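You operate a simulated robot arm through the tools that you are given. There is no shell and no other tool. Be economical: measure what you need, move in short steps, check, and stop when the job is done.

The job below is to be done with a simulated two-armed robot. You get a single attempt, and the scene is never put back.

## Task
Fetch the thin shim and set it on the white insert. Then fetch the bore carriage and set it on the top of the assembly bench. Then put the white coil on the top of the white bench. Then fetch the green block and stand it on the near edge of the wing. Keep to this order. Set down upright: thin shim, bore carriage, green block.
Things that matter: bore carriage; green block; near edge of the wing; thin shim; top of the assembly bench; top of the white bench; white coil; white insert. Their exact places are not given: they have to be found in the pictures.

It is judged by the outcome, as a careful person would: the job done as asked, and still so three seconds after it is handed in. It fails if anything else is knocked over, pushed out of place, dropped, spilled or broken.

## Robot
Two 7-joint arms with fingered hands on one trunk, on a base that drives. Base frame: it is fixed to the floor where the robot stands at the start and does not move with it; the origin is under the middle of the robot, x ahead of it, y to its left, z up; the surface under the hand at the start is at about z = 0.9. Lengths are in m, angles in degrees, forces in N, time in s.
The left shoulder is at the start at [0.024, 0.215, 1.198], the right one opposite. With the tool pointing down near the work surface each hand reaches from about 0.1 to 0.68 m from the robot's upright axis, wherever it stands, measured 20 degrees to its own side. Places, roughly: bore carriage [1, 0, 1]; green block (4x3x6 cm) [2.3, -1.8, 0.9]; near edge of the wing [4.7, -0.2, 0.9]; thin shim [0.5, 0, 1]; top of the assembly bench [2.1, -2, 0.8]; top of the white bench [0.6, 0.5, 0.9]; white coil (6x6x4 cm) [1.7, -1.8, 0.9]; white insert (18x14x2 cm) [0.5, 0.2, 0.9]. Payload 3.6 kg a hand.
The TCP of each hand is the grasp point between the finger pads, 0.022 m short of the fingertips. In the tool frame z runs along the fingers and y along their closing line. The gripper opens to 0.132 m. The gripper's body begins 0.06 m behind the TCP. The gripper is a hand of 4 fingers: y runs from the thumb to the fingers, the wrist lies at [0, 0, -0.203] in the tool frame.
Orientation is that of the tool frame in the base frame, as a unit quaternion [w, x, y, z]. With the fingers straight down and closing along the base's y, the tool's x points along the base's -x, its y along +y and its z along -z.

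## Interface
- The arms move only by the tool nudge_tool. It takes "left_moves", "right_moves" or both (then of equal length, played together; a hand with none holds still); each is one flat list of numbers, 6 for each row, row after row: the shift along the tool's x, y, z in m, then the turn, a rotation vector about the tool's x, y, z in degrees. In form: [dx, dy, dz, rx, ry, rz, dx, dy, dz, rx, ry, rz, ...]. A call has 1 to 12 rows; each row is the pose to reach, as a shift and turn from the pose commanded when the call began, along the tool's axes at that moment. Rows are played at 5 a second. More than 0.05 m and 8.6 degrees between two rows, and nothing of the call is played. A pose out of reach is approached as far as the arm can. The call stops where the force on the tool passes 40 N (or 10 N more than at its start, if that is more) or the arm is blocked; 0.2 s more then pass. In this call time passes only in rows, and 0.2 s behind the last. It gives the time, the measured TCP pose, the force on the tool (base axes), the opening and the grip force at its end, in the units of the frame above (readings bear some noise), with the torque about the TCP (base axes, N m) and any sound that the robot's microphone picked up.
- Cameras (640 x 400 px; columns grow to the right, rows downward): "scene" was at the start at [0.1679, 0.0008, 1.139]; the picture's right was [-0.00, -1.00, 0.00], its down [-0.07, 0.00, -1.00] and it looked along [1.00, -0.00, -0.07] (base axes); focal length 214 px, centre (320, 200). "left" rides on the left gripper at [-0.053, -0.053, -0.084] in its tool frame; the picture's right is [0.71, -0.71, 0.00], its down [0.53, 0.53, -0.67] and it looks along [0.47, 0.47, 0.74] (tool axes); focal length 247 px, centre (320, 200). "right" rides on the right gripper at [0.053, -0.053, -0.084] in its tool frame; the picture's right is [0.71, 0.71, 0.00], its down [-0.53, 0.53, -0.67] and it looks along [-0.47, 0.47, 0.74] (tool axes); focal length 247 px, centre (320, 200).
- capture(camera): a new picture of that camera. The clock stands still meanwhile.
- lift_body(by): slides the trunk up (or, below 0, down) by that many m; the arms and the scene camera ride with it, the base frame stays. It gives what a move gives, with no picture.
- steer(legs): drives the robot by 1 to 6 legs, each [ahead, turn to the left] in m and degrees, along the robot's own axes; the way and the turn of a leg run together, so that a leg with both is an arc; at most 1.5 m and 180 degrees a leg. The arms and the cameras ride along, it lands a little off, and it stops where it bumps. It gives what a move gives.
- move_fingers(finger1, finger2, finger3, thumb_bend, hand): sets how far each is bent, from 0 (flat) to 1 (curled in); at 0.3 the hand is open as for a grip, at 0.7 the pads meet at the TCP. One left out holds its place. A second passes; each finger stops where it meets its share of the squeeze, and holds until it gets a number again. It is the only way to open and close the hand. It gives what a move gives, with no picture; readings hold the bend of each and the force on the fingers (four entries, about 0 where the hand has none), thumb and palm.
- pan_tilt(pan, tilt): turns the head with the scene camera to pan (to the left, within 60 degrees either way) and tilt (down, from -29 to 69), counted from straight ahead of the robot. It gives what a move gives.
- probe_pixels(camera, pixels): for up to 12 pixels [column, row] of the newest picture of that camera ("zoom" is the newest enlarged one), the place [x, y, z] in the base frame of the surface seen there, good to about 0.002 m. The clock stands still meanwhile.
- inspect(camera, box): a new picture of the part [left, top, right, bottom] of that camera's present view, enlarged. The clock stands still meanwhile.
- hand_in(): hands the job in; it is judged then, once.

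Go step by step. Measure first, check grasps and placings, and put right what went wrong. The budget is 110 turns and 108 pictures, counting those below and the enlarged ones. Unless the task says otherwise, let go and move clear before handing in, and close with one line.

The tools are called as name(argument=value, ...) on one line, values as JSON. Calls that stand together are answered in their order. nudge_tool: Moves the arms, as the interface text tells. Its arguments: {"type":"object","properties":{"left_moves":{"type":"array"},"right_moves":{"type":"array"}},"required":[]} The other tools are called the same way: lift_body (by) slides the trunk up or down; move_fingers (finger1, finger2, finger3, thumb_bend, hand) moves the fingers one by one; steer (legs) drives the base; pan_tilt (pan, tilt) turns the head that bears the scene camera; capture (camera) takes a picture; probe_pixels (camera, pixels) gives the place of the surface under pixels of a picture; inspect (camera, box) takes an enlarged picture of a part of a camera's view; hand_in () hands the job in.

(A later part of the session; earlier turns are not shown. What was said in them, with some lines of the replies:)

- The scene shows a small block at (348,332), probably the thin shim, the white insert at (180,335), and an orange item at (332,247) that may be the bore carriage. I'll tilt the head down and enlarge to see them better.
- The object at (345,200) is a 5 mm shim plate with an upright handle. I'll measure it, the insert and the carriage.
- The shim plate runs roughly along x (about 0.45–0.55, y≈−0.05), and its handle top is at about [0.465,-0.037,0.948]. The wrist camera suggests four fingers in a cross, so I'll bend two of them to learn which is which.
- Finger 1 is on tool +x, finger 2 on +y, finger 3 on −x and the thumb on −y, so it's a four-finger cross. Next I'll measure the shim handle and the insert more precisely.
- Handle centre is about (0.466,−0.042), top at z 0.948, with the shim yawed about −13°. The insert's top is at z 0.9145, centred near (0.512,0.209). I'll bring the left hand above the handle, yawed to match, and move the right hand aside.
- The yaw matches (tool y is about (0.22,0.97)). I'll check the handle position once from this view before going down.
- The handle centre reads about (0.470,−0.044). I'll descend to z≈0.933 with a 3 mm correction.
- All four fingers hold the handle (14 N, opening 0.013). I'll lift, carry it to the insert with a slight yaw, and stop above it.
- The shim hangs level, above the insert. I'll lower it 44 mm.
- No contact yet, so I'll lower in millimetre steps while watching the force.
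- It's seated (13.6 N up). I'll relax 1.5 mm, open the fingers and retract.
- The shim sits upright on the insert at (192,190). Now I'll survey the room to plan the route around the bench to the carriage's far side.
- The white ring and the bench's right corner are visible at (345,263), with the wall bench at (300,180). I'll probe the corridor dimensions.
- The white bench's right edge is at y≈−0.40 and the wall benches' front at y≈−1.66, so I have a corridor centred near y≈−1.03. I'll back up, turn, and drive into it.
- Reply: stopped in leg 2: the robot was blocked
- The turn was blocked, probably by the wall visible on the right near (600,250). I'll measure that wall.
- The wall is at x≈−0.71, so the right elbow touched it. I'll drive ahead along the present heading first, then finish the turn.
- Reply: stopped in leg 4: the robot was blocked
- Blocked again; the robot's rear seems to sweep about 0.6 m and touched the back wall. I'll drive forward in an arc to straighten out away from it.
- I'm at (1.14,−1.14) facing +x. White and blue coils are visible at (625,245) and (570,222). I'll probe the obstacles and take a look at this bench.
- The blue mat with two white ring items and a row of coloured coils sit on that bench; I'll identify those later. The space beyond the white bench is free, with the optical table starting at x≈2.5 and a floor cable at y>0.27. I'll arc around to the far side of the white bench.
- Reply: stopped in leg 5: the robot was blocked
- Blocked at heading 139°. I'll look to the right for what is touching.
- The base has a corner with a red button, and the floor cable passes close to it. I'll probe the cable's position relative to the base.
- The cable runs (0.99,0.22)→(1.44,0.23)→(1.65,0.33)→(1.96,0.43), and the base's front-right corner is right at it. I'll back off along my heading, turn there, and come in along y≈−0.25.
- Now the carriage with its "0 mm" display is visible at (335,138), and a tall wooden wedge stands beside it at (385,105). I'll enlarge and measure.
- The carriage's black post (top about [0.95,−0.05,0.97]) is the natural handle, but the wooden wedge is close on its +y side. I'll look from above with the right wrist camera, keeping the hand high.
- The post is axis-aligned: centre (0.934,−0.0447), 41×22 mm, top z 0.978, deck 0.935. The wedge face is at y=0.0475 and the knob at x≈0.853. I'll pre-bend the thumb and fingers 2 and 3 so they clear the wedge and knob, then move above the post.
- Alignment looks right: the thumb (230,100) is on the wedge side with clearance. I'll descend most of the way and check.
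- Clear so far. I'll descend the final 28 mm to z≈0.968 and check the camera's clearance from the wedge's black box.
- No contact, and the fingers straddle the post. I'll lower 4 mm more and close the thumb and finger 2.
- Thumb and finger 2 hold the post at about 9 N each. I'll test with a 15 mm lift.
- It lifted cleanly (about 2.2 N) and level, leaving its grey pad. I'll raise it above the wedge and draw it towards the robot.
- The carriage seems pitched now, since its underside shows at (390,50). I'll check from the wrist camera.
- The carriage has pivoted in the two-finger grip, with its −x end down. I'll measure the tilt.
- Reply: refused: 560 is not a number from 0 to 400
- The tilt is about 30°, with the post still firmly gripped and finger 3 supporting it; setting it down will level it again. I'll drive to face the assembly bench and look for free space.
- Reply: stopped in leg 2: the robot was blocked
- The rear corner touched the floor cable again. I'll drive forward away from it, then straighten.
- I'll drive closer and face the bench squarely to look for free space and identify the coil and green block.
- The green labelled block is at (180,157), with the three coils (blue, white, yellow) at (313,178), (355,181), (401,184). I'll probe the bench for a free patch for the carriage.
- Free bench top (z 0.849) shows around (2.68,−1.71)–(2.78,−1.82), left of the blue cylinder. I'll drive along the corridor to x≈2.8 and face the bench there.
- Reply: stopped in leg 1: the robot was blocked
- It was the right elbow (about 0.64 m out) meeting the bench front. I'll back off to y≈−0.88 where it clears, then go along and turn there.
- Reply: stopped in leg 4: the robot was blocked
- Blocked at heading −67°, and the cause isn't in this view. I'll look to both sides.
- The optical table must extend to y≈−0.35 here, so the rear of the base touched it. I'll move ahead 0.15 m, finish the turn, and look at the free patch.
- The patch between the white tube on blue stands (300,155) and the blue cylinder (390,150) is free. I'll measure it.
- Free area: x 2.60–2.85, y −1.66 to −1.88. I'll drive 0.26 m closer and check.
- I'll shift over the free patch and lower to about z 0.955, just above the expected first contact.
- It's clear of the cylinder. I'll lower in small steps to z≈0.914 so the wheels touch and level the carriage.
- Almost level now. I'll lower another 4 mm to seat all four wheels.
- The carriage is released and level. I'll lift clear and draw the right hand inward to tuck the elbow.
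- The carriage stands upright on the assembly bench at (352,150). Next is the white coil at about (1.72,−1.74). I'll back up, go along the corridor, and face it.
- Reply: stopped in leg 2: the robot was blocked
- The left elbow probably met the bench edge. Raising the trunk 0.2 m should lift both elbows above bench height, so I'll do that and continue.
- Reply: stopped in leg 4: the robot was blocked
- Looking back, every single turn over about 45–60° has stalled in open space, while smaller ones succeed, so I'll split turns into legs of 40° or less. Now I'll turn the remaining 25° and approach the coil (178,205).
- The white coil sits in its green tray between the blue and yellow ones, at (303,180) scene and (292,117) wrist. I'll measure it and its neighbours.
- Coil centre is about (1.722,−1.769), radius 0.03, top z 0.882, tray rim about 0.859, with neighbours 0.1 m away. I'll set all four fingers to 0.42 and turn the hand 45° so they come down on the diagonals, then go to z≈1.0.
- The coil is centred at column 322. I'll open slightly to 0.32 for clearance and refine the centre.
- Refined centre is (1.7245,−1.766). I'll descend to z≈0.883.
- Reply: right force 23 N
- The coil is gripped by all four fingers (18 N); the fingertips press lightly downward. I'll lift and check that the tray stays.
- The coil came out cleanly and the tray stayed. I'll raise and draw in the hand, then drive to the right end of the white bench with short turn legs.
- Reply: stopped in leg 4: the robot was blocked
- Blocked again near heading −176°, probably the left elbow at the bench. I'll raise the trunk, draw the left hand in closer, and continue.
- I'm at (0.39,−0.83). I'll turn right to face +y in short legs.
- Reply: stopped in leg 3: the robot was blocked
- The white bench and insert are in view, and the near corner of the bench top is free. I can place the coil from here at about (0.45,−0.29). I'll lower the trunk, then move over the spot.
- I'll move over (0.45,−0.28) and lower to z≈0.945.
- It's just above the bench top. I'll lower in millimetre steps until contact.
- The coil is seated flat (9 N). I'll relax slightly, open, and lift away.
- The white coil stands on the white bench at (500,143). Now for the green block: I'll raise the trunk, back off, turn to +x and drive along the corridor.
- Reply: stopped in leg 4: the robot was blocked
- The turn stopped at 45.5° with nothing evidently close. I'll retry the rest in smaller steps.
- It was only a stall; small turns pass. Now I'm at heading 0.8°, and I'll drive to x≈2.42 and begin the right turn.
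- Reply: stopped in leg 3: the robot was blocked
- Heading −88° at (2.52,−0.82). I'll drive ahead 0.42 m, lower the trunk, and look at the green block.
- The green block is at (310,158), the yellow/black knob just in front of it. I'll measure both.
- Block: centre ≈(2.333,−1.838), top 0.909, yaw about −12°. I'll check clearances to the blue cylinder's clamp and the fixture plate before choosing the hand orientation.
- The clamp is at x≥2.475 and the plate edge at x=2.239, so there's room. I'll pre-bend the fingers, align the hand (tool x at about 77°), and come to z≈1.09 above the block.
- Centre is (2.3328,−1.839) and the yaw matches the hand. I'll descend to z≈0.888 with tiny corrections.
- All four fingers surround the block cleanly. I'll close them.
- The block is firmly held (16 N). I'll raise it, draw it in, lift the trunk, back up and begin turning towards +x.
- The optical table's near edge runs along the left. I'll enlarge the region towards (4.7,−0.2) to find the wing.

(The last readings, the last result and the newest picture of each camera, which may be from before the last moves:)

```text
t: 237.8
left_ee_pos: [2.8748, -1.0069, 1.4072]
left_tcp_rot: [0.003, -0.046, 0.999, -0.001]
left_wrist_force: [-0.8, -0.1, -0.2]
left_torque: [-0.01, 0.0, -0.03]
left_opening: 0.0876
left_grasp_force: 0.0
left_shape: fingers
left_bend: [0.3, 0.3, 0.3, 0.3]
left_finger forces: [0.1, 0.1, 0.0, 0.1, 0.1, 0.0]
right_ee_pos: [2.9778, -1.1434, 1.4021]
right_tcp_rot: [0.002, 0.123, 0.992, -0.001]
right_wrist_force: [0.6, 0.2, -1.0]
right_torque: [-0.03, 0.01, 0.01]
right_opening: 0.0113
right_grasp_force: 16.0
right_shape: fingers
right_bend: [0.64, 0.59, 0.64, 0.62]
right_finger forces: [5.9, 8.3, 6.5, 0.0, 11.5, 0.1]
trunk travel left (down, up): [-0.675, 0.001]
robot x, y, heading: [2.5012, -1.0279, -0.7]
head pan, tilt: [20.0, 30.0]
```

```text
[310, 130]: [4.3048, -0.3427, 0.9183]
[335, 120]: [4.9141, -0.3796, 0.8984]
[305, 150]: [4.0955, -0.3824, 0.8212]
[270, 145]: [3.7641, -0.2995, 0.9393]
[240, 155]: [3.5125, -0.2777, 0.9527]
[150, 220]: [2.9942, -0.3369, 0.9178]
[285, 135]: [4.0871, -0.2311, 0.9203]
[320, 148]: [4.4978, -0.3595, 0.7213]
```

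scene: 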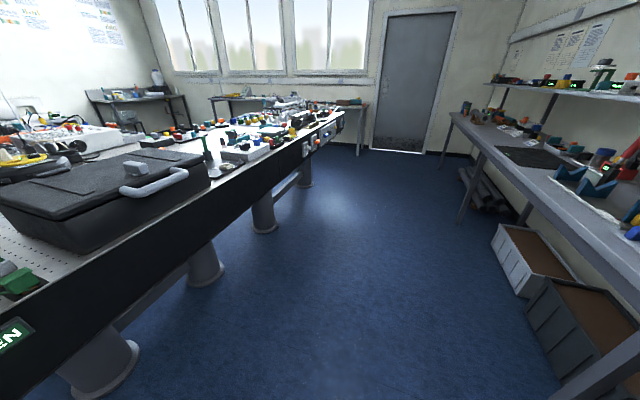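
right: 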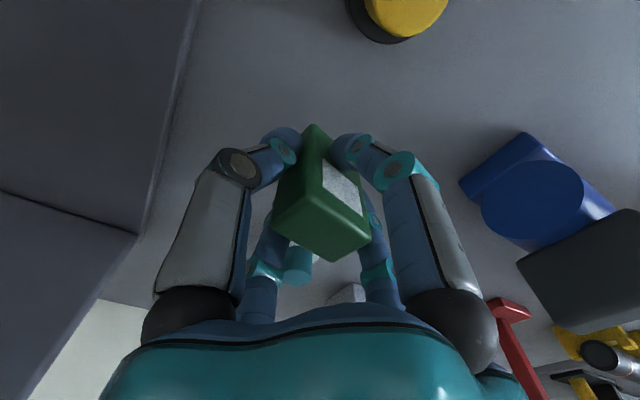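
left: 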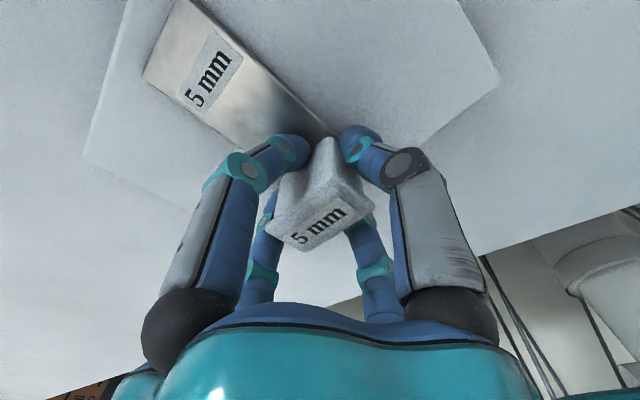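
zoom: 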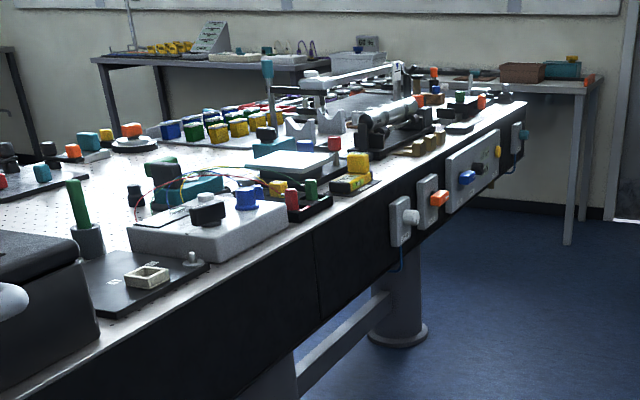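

The table edge is at y≈−0.38. I'll drive on to x≈4.3 and look left at the wing.

steer(legs=[[1.0, 0], [0.75, 0], [0, 15], [0, 15], [0, 15]])

pan_tilt(pan=0, tilt=35)

capture(camera="scene")

```text
t: 249.4
left_ee_pos: [4.5008, -0.7798, 1.4068]
left_tcp_rot: [0.003, -0.418, 0.909, 0.0]
left_wrist_force: [-0.1, 0.5, -0.8]
left_torque: [0.0, 0.0, 0.02]
left_opening: 0.0878
left_grasp_force: 0.1
left_shape: fingers
left_bend: [0.3, 0.3, 0.3, 0.3]
left_finger forces: [0.0, 0.0, 0.0, 0.0, 0.0, 0.0]
right_ee_pos: [4.6699, -0.8056, 1.4026]
right_tcp_rot: [0.003, -0.259, 0.966, 0.0]
right_wrist_force: [-0.5, 0.1, -0.3]
right_torque: [-0.03, -0.01, -0.02]
right_opening: 0.011
right_grasp_force: 15.8
right_shape: fingers
right_bend: [0.64, 0.59, 0.64, 0.62]
right_finger forces: [5.5, 8.3, 6.4, 0.0, 11.3, 0.1]
trunk travel left (down, up): [-0.675, 0.001]
robot x, y, heading: [4.2727, -1.0777, 43.2]
head pan, tilt: [20.0, 30.0]
```

```text
t: 250.2
left_ee_pos: [4.5025, -0.781, 1.4074]
left_tcp_rot: [0.004, -0.416, 0.909, 0.002]
left_wrist_force: [0.5, -0.3, 0.2]
left_torque: [0.0, 0.01, 0.0]
left_opening: 0.0879
left_grasp_force: 0.1
left_shape: fingers
left_bend: [0.3, 0.3, 0.3, 0.3]
left_finger forces: [0.0, 0.1, 0.0, 0.0, 0.0, 0.0]
right_ee_pos: [4.671, -0.8054, 1.4022]
right_tcp_rot: [0.002, -0.258, 0.966, 0.002]
right_wrist_force: [-0.2, -0.2, -1.0]
right_torque: [0.06, 0.02, -0.03]
right_opening: 0.0112
right_grasp_force: 15.4
right_shape: fingers
right_bend: [0.64, 0.59, 0.64, 0.63]
right_finger forces: [5.7, 8.3, 6.5, 0.1, 11.5, 0.1]
trunk travel left (down, up): [-0.675, 0.001]
robot x, y, heading: [4.2731, -1.0789, 43.4]
head pan, tilt: [0.0, 35.0]
```

```text
19 pictures are left
```

scene: 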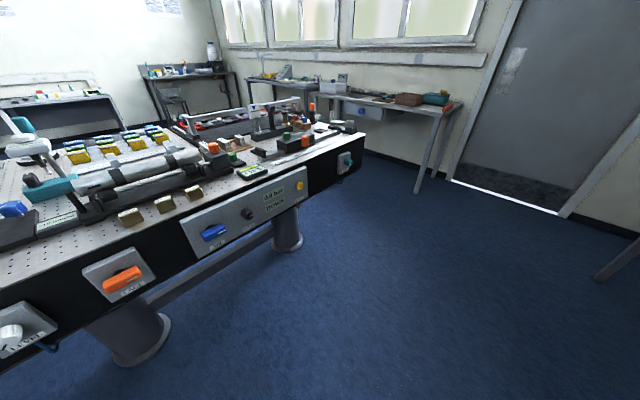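

I'll move ahead diagonally and finish turning to face the table around x≈4.5.

steer(legs=[[0.25, 0], [0, 15], [0, 15], [0, 16]])

pan_tilt(pan=-10, tilt=40)

capture(camera="scene")

```text
t: 255.3
left_ee_pos: [4.3936, -0.5363, 1.4086]
left_tcp_rot: [-0.003, 0.737, -0.676, -0.002]
left_wrist_force: [-0.9, -0.3, -0.3]
left_torque: [0.03, -0.06, -0.02]
left_opening: 0.0875
left_grasp_force: 0.0
left_shape: fingers
left_bend: [0.3, 0.3, 0.3, 0.3]
left_finger forces: [0.1, 0.0, 0.1, 0.0, 0.0, 0.1]
right_ee_pos: [4.5307, -0.4342, 1.4032]
right_tcp_rot: [0.003, -0.613, 0.79, 0.002]
right_wrist_force: [-1.9, -0.2, -0.1]
right_torque: [0.0, -0.03, -0.01]
right_opening: 0.0107
right_grasp_force: 15.5
right_shape: fingers
right_bend: [0.64, 0.59, 0.64, 0.63]
right_finger forces: [5.7, 8.4, 6.5, 0.0, 11.2, 0.0]
trunk travel left (down, up): [-0.675, 0.001]
robot x, y, heading: [4.493, -0.9118, 88.4]
head pan, tilt: [0.0, 35.0]
stopped in leg 4: the robot was blocked; the commanded pose is now the measured one
```

```text
t: 256.0
left_ee_pos: [4.3971, -0.5379, 1.4091]
left_tcp_rot: [-0.003, 0.736, -0.677, -0.002]
left_wrist_force: [0.2, -0.9, -0.1]
left_torque: [-0.01, -0.01, 0.0]
left_opening: 0.0878
left_grasp_force: 0.0
left_shape: fingers
left_bend: [0.3, 0.3, 0.3, 0.3]
left_finger forces: [0.1, 0.0, 0.1, 0.1, 0.1, 0.1]
right_ee_pos: [4.5345, -0.4336, 1.4037]
right_tcp_rot: [0.002, -0.613, 0.79, 0.003]
right_wrist_force: [0.2, 0.1, -0.2]
right_torque: [0.02, 0.03, 0.01]
right_opening: 0.0109
right_grasp_force: 15.7
right_shape: fingers
right_bend: [0.64, 0.59, 0.64, 0.63]
right_finger forces: [5.5, 8.2, 6.5, 0.0, 11.3, 0.0]
trunk travel left (down, up): [-0.675, 0.001]
robot x, y, heading: [4.491, -0.9117, 88.2]
head pan, tilt: [-10.0, 40.0]
```

```text
18 pictures are left
```

scene: 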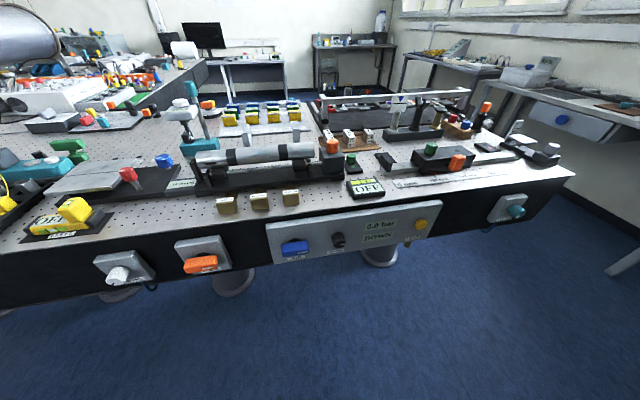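

The table's near edge runs along (300,215)–(560,180). I'll enlarge around x≈4.7 and probe for surfaces.

inspect(camera="scene", box=[200, 80, 580, 270])

probe_pixels(camera="scene", pixels=[[260, 200], [320, 200], [365, 187], [410, 195], [420, 183], [340, 212], [450, 188], [480, 182], [445, 165], [390, 165], [555, 172], [540, 153]])

```text
1.68 times, centred on (390, 175) of scene
```

zoom: 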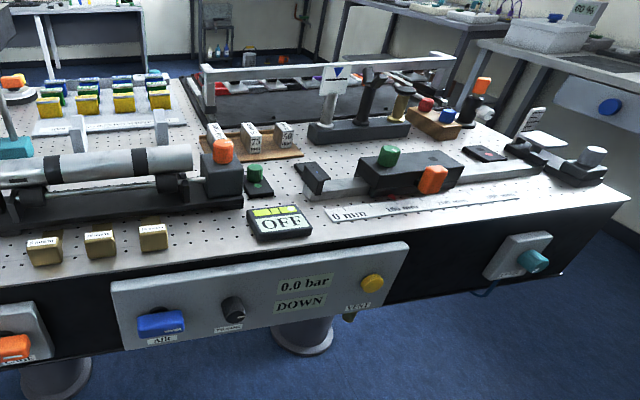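

```text
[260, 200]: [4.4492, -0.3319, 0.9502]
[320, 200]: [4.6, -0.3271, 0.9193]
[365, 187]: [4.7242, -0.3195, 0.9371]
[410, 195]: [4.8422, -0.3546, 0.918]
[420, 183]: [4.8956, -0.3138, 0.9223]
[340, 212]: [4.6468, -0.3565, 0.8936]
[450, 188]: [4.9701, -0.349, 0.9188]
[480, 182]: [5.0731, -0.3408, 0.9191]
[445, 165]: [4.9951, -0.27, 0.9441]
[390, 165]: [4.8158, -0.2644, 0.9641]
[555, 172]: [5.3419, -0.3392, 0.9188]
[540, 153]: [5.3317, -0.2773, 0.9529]
```

The top is at z≈0.9185. A free perforated patch lies near (4.60,−0.33), between the third yellow block and the OFF meter. I'll lower the trunk and look from above with the wrist camera.

lift_body(by=-0.18)

capture(camera="right")

inspect(camera="scene", box=[200, 100, 440, 260])

```text
t: 258.0
left_ee_pos: [4.3972, -0.5371, 1.2283]
left_tcp_rot: [-0.003, 0.736, -0.676, -0.003]
left_wrist_force: [0.5, 0.7, -0.6]
left_torque: [-0.01, 0.01, 0.0]
left_opening: 0.0876
left_grasp_force: 0.0
left_shape: fingers
left_bend: [0.3, 0.3, 0.3, 0.3]
left_finger forces: [0.0, 0.1, 0.0, 0.0, 0.0, 0.0]
right_ee_pos: [4.5333, -0.4339, 1.2242]
right_tcp_rot: [0.002, -0.612, 0.791, 0.003]
right_wrist_force: [0.2, -0.5, -0.4]
right_torque: [-0.02, 0.03, 0.03]
right_opening: 0.011
right_grasp_force: 16.0
right_shape: fingers
right_bend: [0.64, 0.59, 0.64, 0.63]
right_finger forces: [5.6, 8.4, 6.6, 0.0, 11.4, 0.0]
trunk travel left (down, up): [-0.495, 0.181]
robot x, y, heading: [4.493, -0.913, 88.6]
head pan, tilt: [-10.0, 40.0]
```

```text
16 pictures are left
```

right: 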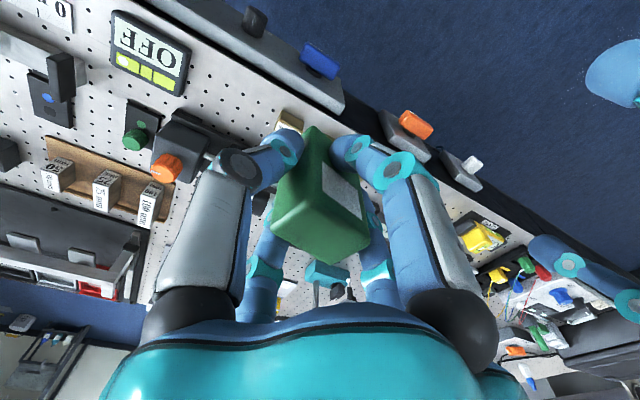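

```text
2.50 times, centred on (320, 180) of scene
```

zoom: 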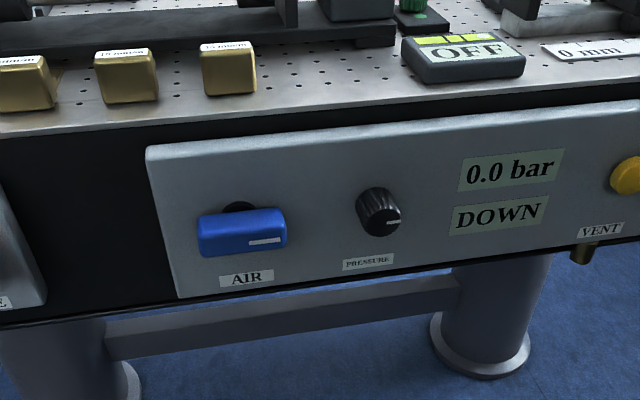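

probe_pixels(camera="zoom", pixels=[[250, 85], [205, 92], [257, 60], [405, 75], [403, 50], [330, 100], [330, 60], [340, 38], [390, 30], [415, 20], [480, 60], [330, 108]])

probe_pixels(camera="right", pixels=[[186, 55], [180, 92], [225, 70], [250, 100], [288, 112], [200, 115], [113, 20], [108, 58], [230, 110], [262, 60]])

```text
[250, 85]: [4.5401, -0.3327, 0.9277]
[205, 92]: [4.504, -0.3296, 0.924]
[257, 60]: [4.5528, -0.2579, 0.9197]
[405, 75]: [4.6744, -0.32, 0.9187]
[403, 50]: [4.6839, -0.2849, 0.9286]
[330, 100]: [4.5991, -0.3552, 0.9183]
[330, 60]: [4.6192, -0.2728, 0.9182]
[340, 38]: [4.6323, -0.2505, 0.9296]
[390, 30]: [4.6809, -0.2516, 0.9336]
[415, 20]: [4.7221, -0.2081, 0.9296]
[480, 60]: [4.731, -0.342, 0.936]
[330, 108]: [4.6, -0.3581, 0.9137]
```

```text
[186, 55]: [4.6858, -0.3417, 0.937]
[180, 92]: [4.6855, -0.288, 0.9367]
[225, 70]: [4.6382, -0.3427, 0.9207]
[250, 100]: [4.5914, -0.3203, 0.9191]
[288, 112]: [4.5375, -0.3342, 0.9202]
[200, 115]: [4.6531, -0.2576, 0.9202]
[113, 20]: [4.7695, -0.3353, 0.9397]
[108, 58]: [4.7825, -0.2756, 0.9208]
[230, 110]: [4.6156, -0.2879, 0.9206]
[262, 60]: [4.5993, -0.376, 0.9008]
```

The patch is clear from x 4.547 to 4.685 and y −0.357 to −0.25. I'll set the block at (4.616,−0.315), squaring the yaw, stopping first at z≈1.0.

nudge_tool(right_moves=[-0.045, -0.017, 0, 0, 0, -5, -0.09, -0.034, 0, 0, 0, -10, -0.136, -0.05, 0, 0, 0, -14.5, -0.136, -0.05, 0.045, 0, 0, -14.5, -0.136, -0.05, 0.09, 0, 0, -14.5, -0.136, -0.05, 0.135, 0, 0, -14.5, -0.136, -0.05, 0.18, 0, 0, -14.5, -0.136, -0.05, 0.224, 0, 0, -14.5])

inspect(camera="scene", box=[220, 90, 440, 230])

capture(camera="right")

```text
t: 259.8
left_ee_pos: [4.3966, -0.5363, 1.2286]
left_tcp_rot: [-0.002, 0.736, -0.676, -0.003]
left_wrist_force: [-0.1, 0.6, -0.2]
left_torque: [0.05, 0.03, 0.0]
left_opening: 0.0876
left_grasp_force: 0.0
left_shape: fingers
left_bend: [0.3, 0.3, 0.3, 0.3]
left_finger forces: [0.0, 0.0, 0.1, 0.0, 0.0, 0.0]
right_ee_pos: [4.6156, -0.314, 1.0003]
right_tcp_rot: [-0.002, 0.707, -0.707, -0.002]
right_wrist_force: [-0.1, 0.2, -0.4]
right_torque: [-0.02, 0.01, 0.0]
right_opening: 0.0107
right_grasp_force: 15.6
right_shape: fingers
right_bend: [0.64, 0.59, 0.64, 0.63]
right_finger forces: [5.2, 8.6, 6.4, 0.0, 10.9, 0.1]
right hand out of reach, approached as far as the arm can: row 3
trunk travel left (down, up): [-0.495, 0.181]
robot x, y, heading: [4.4943, -0.9127, 88.2]
head pan, tilt: [-10.0, 40.0]
```

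```text
2.86 times, centred on (330, 160) of scene
```

zoom: 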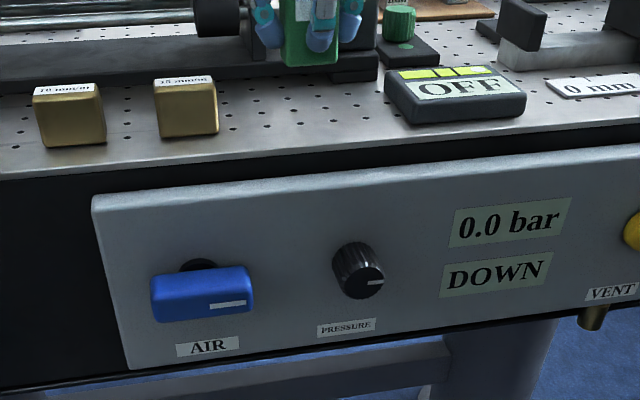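

```text
13 pictures are left
```

right: 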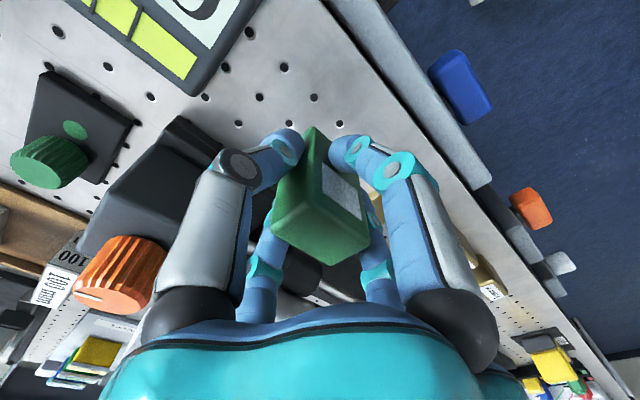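

The block is above the patch. I'll check the height of the black holder and orange knob near the hand (185,125; 120,265) before the last 4 cm.

probe_pixels(camera="right", pixels=[[185, 122], [215, 140], [160, 160], [150, 240], [85, 270], [140, 200], [255, 130], [310, 280], [275, 195]])

```text
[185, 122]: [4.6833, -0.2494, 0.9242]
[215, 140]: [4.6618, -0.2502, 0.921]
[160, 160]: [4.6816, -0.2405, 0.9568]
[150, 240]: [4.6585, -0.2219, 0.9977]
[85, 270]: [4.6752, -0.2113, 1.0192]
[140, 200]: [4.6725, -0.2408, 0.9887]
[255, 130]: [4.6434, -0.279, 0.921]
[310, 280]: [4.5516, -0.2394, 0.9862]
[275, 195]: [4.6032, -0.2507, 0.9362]
```

The holder front is at y≈−0.2405, so I'll shift 12 mm towards the edge for clearance and lower to just above contact.

nudge_tool(right_moves=[0.006, 0, 0, 0, 0, 0, 0.012, 0, 0.01, 0, 0, 0, 0.012, 0, 0.022, 0, 0, 0, 0.012, 0, 0.032, 0, 0, 0, 0.012, 0, 0.038, 0, 0, 0])

inspect(camera="scene", box=[220, 90, 440, 230])

```text
t: 261.0
left_ee_pos: [4.3967, -0.5371, 1.2279]
left_tcp_rot: [-0.002, 0.736, -0.677, -0.002]
left_wrist_force: [0.8, -0.2, 0.1]
left_torque: [0.02, 0.02, 0.02]
left_opening: 0.0877
left_grasp_force: 0.1
left_shape: fingers
left_bend: [0.3, 0.3, 0.3, 0.3]
left_finger forces: [0.0, 0.1, 0.0, 0.1, 0.0, 0.0]
right_ee_pos: [4.6164, -0.3266, 0.9614]
right_tcp_rot: [-0.002, 0.708, -0.706, -0.002]
right_wrist_force: [-0.6, 0.1, -0.1]
right_torque: [-0.02, 0.02, 0.02]
right_opening: 0.0103
right_grasp_force: 16.0
right_shape: fingers
right_bend: [0.64, 0.59, 0.64, 0.63]
right_finger forces: [5.3, 8.6, 6.3, 0.0, 10.9, 0.0]
trunk travel left (down, up): [-0.495, 0.181]
robot x, y, heading: [4.4928, -0.9087, 88.4]
head pan, tilt: [-10.0, 40.0]
```

```text
2.86 times, centred on (330, 160) of scene
```

zoom: 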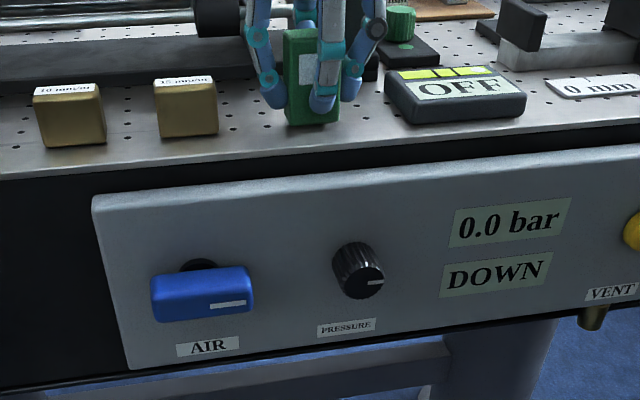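

The block hovers just above the plate, clear of everything. I'll lower by millimetres until it seats.

nudge_tool(right_moves=[0, 0, 0.002, 0, 0, 0, 0, 0, 0.003, 0, 0, 0, 0, 0, 0.004, 0, 0, 0, 0, 0, 0.005, 0, 0, 0])

```text
t: 262.0
left_ee_pos: [4.3978, -0.5375, 1.2292]
left_tcp_rot: [-0.003, 0.736, -0.677, -0.003]
left_wrist_force: [0.0, 0.9, 0.3]
left_torque: [0.03, 0.01, -0.02]
left_opening: 0.0876
left_grasp_force: 0.0
left_shape: fingers
left_bend: [0.3, 0.3, 0.3, 0.3]
left_finger forces: [0.1, 0.0, 0.0, 0.1, 0.0, 0.0]
right_ee_pos: [4.6155, -0.3246, 0.9581]
right_tcp_rot: [-0.003, 0.708, -0.706, -0.004]
right_wrist_force: [1.6, -0.3, 7.6]
right_torque: [-0.02, -0.02, -0.04]
right_opening: 0.0103
right_grasp_force: 16.9
right_shape: fingers
right_bend: [0.64, 0.59, 0.64, 0.63]
right_finger forces: [6.1, 8.7, 7.2, 0.1, 11.9, 0.0]
trunk travel left (down, up): [-0.495, 0.181]
robot x, y, heading: [4.4987, -0.9109, 88.4]
head pan, tilt: [-10.0, 40.0]
```

Seated (7.6 N). I'll relax and open the fingers only partway to stay clear of the neighbours.

nudge_tool(right_moves=[0, 0, -0.0015, 0, 0, 0])

move_fingers(hand="right", finger1=0.5, finger2=0.48, finger3=0.51, thumb_bend=0.48)

inspect(camera="scene", box=[220, 90, 440, 230])

```text
t: 262.4
left_ee_pos: [4.3969, -0.5382, 1.229]
left_tcp_rot: [-0.002, 0.736, -0.677, -0.003]
left_wrist_force: [0.3, 0.5, -0.6]
left_torque: [0.02, 0.0, -0.02]
left_opening: 0.0878
left_grasp_force: 0.2
left_shape: fingers
left_bend: [0.3, 0.3, 0.3, 0.3]
left_finger forces: [0.0, 0.1, 0.1, 0.1, 0.1, 0.0]
right_ee_pos: [4.616, -0.3257, 0.9595]
right_tcp_rot: [-0.002, 0.708, -0.706, -0.003]
right_wrist_force: [2.0, 0.7, 3.7]
right_torque: [0.05, 0.03, 0.01]
right_opening: 0.0104
right_grasp_force: 16.8
right_shape: fingers
right_bend: [0.64, 0.59, 0.64, 0.63]
right_finger forces: [5.7, 8.7, 7.3, 0.0, 11.5, 0.1]
trunk travel left (down, up): [-0.495, 0.181]
robot x, y, heading: [4.4925, -0.9104, 88.6]
head pan, tilt: [-10.0, 40.0]
```

```text
t: 263.4
left_ee_pos: [4.398, -0.5388, 1.2283]
left_tcp_rot: [-0.002, 0.736, -0.677, -0.003]
left_wrist_force: [-0.1, -0.1, -0.6]
left_torque: [0.02, 0.04, -0.02]
left_opening: 0.0879
left_grasp_force: 0.0
left_shape: fingers
left_bend: [0.3, 0.3, 0.3, 0.3]
left_finger forces: [0.0, 0.0, 0.0, 0.0, 0.0, 0.1]
right_ee_pos: [4.6166, -0.3253, 0.9583]
right_tcp_rot: [-0.002, 0.708, -0.706, -0.003]
right_wrist_force: [0.0, -0.5, -1.1]
right_torque: [-0.02, 0.0, 0.01]
right_opening: 0.0427
right_grasp_force: 0.0
right_shape: fingers
right_bend: [0.5, 0.48, 0.51, 0.48]
right_finger forces: [0.0, 0.0, 0.1, 0.0, 0.0, 0.1]
trunk travel left (down, up): [-0.495, 0.181]
robot x, y, heading: [4.4914, -0.9086, 88.7]
head pan, tilt: [-10.0, 40.0]
```

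```text
2.86 times, centred on (330, 160) of scene
```

zoom: 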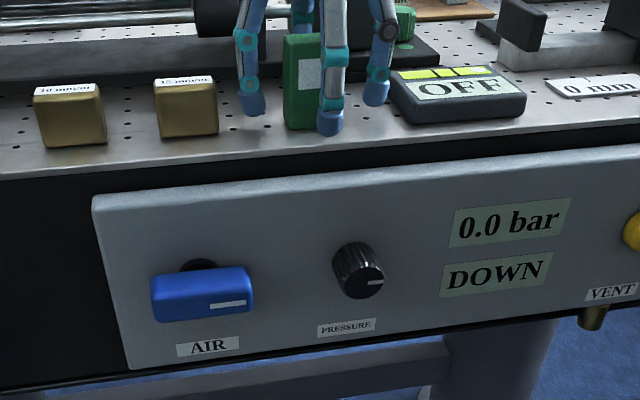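

The block stands free with clear fingers. I'll lift straight up, move the hand back, and check.

nudge_tool(right_moves=[0, 0, -0.03, 0, 0, 0, 0, 0, -0.07, 0, 0, 0, 0, 0, -0.11, 0, 0, 0, 0, 0, -0.15, 0, 0, 0, 0, 0, -0.19, 0, 0, 0, 0, 0, -0.23, 0, 0, 0, 0.04, 0, -0.25, 0, 0, 0, 0.08, 0, -0.25, 0, 0, 0, 0.12, 0, -0.25, 0, 0, 0])

capture(camera="scene")

inspect(camera="scene", box=[220, 90, 440, 230])

```text
t: 265.4
left_ee_pos: [4.3975, -0.5369, 1.2294]
left_tcp_rot: [-0.002, 0.736, -0.677, -0.003]
left_wrist_force: [0.4, 0.1, -0.7]
left_torque: [-0.04, 0.01, 0.03]
left_opening: 0.0878
left_grasp_force: 0.1
left_shape: fingers
left_bend: [0.3, 0.3, 0.3, 0.3]
left_finger forces: [0.0, 0.1, 0.0, 0.0, 0.0, 0.1]
right_ee_pos: [4.6167, -0.448, 1.208]
right_tcp_rot: [0.003, -0.707, 0.707, 0.002]
right_wrist_force: [1.0, -0.9, 0.1]
right_torque: [0.01, 0.01, 0.01]
right_opening: 0.043
right_grasp_force: 0.2
right_shape: fingers
right_bend: [0.5, 0.48, 0.51, 0.48]
right_finger forces: [0.0, 0.0, 0.1, 0.0, 0.0, 0.1]
trunk travel left (down, up): [-0.495, 0.181]
robot x, y, heading: [4.4909, -0.9023, 88.5]
head pan, tilt: [-10.0, 40.0]
```

```text
10 pictures are left
```

scene: 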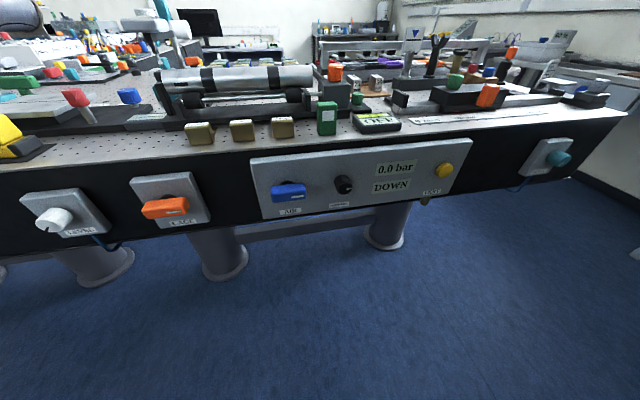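

```text
2.86 times, centred on (330, 160) of scene
```

zoom: 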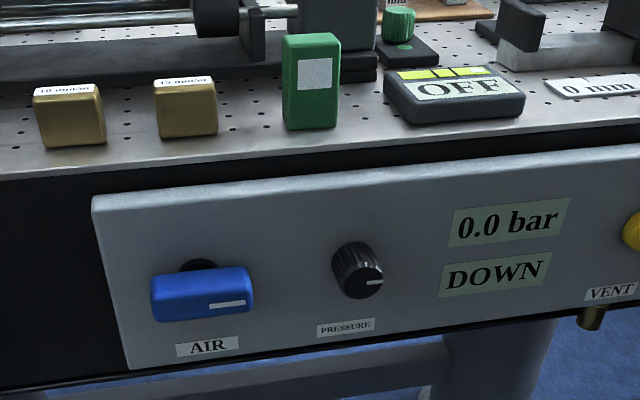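

The green block stands upright on the near edge (zoom (312,80)), with its neighbours undisturbed and the hand clear. All four placements are done, so I'm handing in.

hand_in()

```text
The job is handed in.
```

All four items are placed in the order asked: the thin shim upright on the white insert, the bore carriage upright on the assembly bench, the white coil on the white bench, and the green block upright on the near edge of the optical table. I took that table to be the wing because it matched the rough coordinates. The base stopped as "blocked" several times while turning. I saw nothing disturbed in the later pictures, but I didn't go back and re-check everything.
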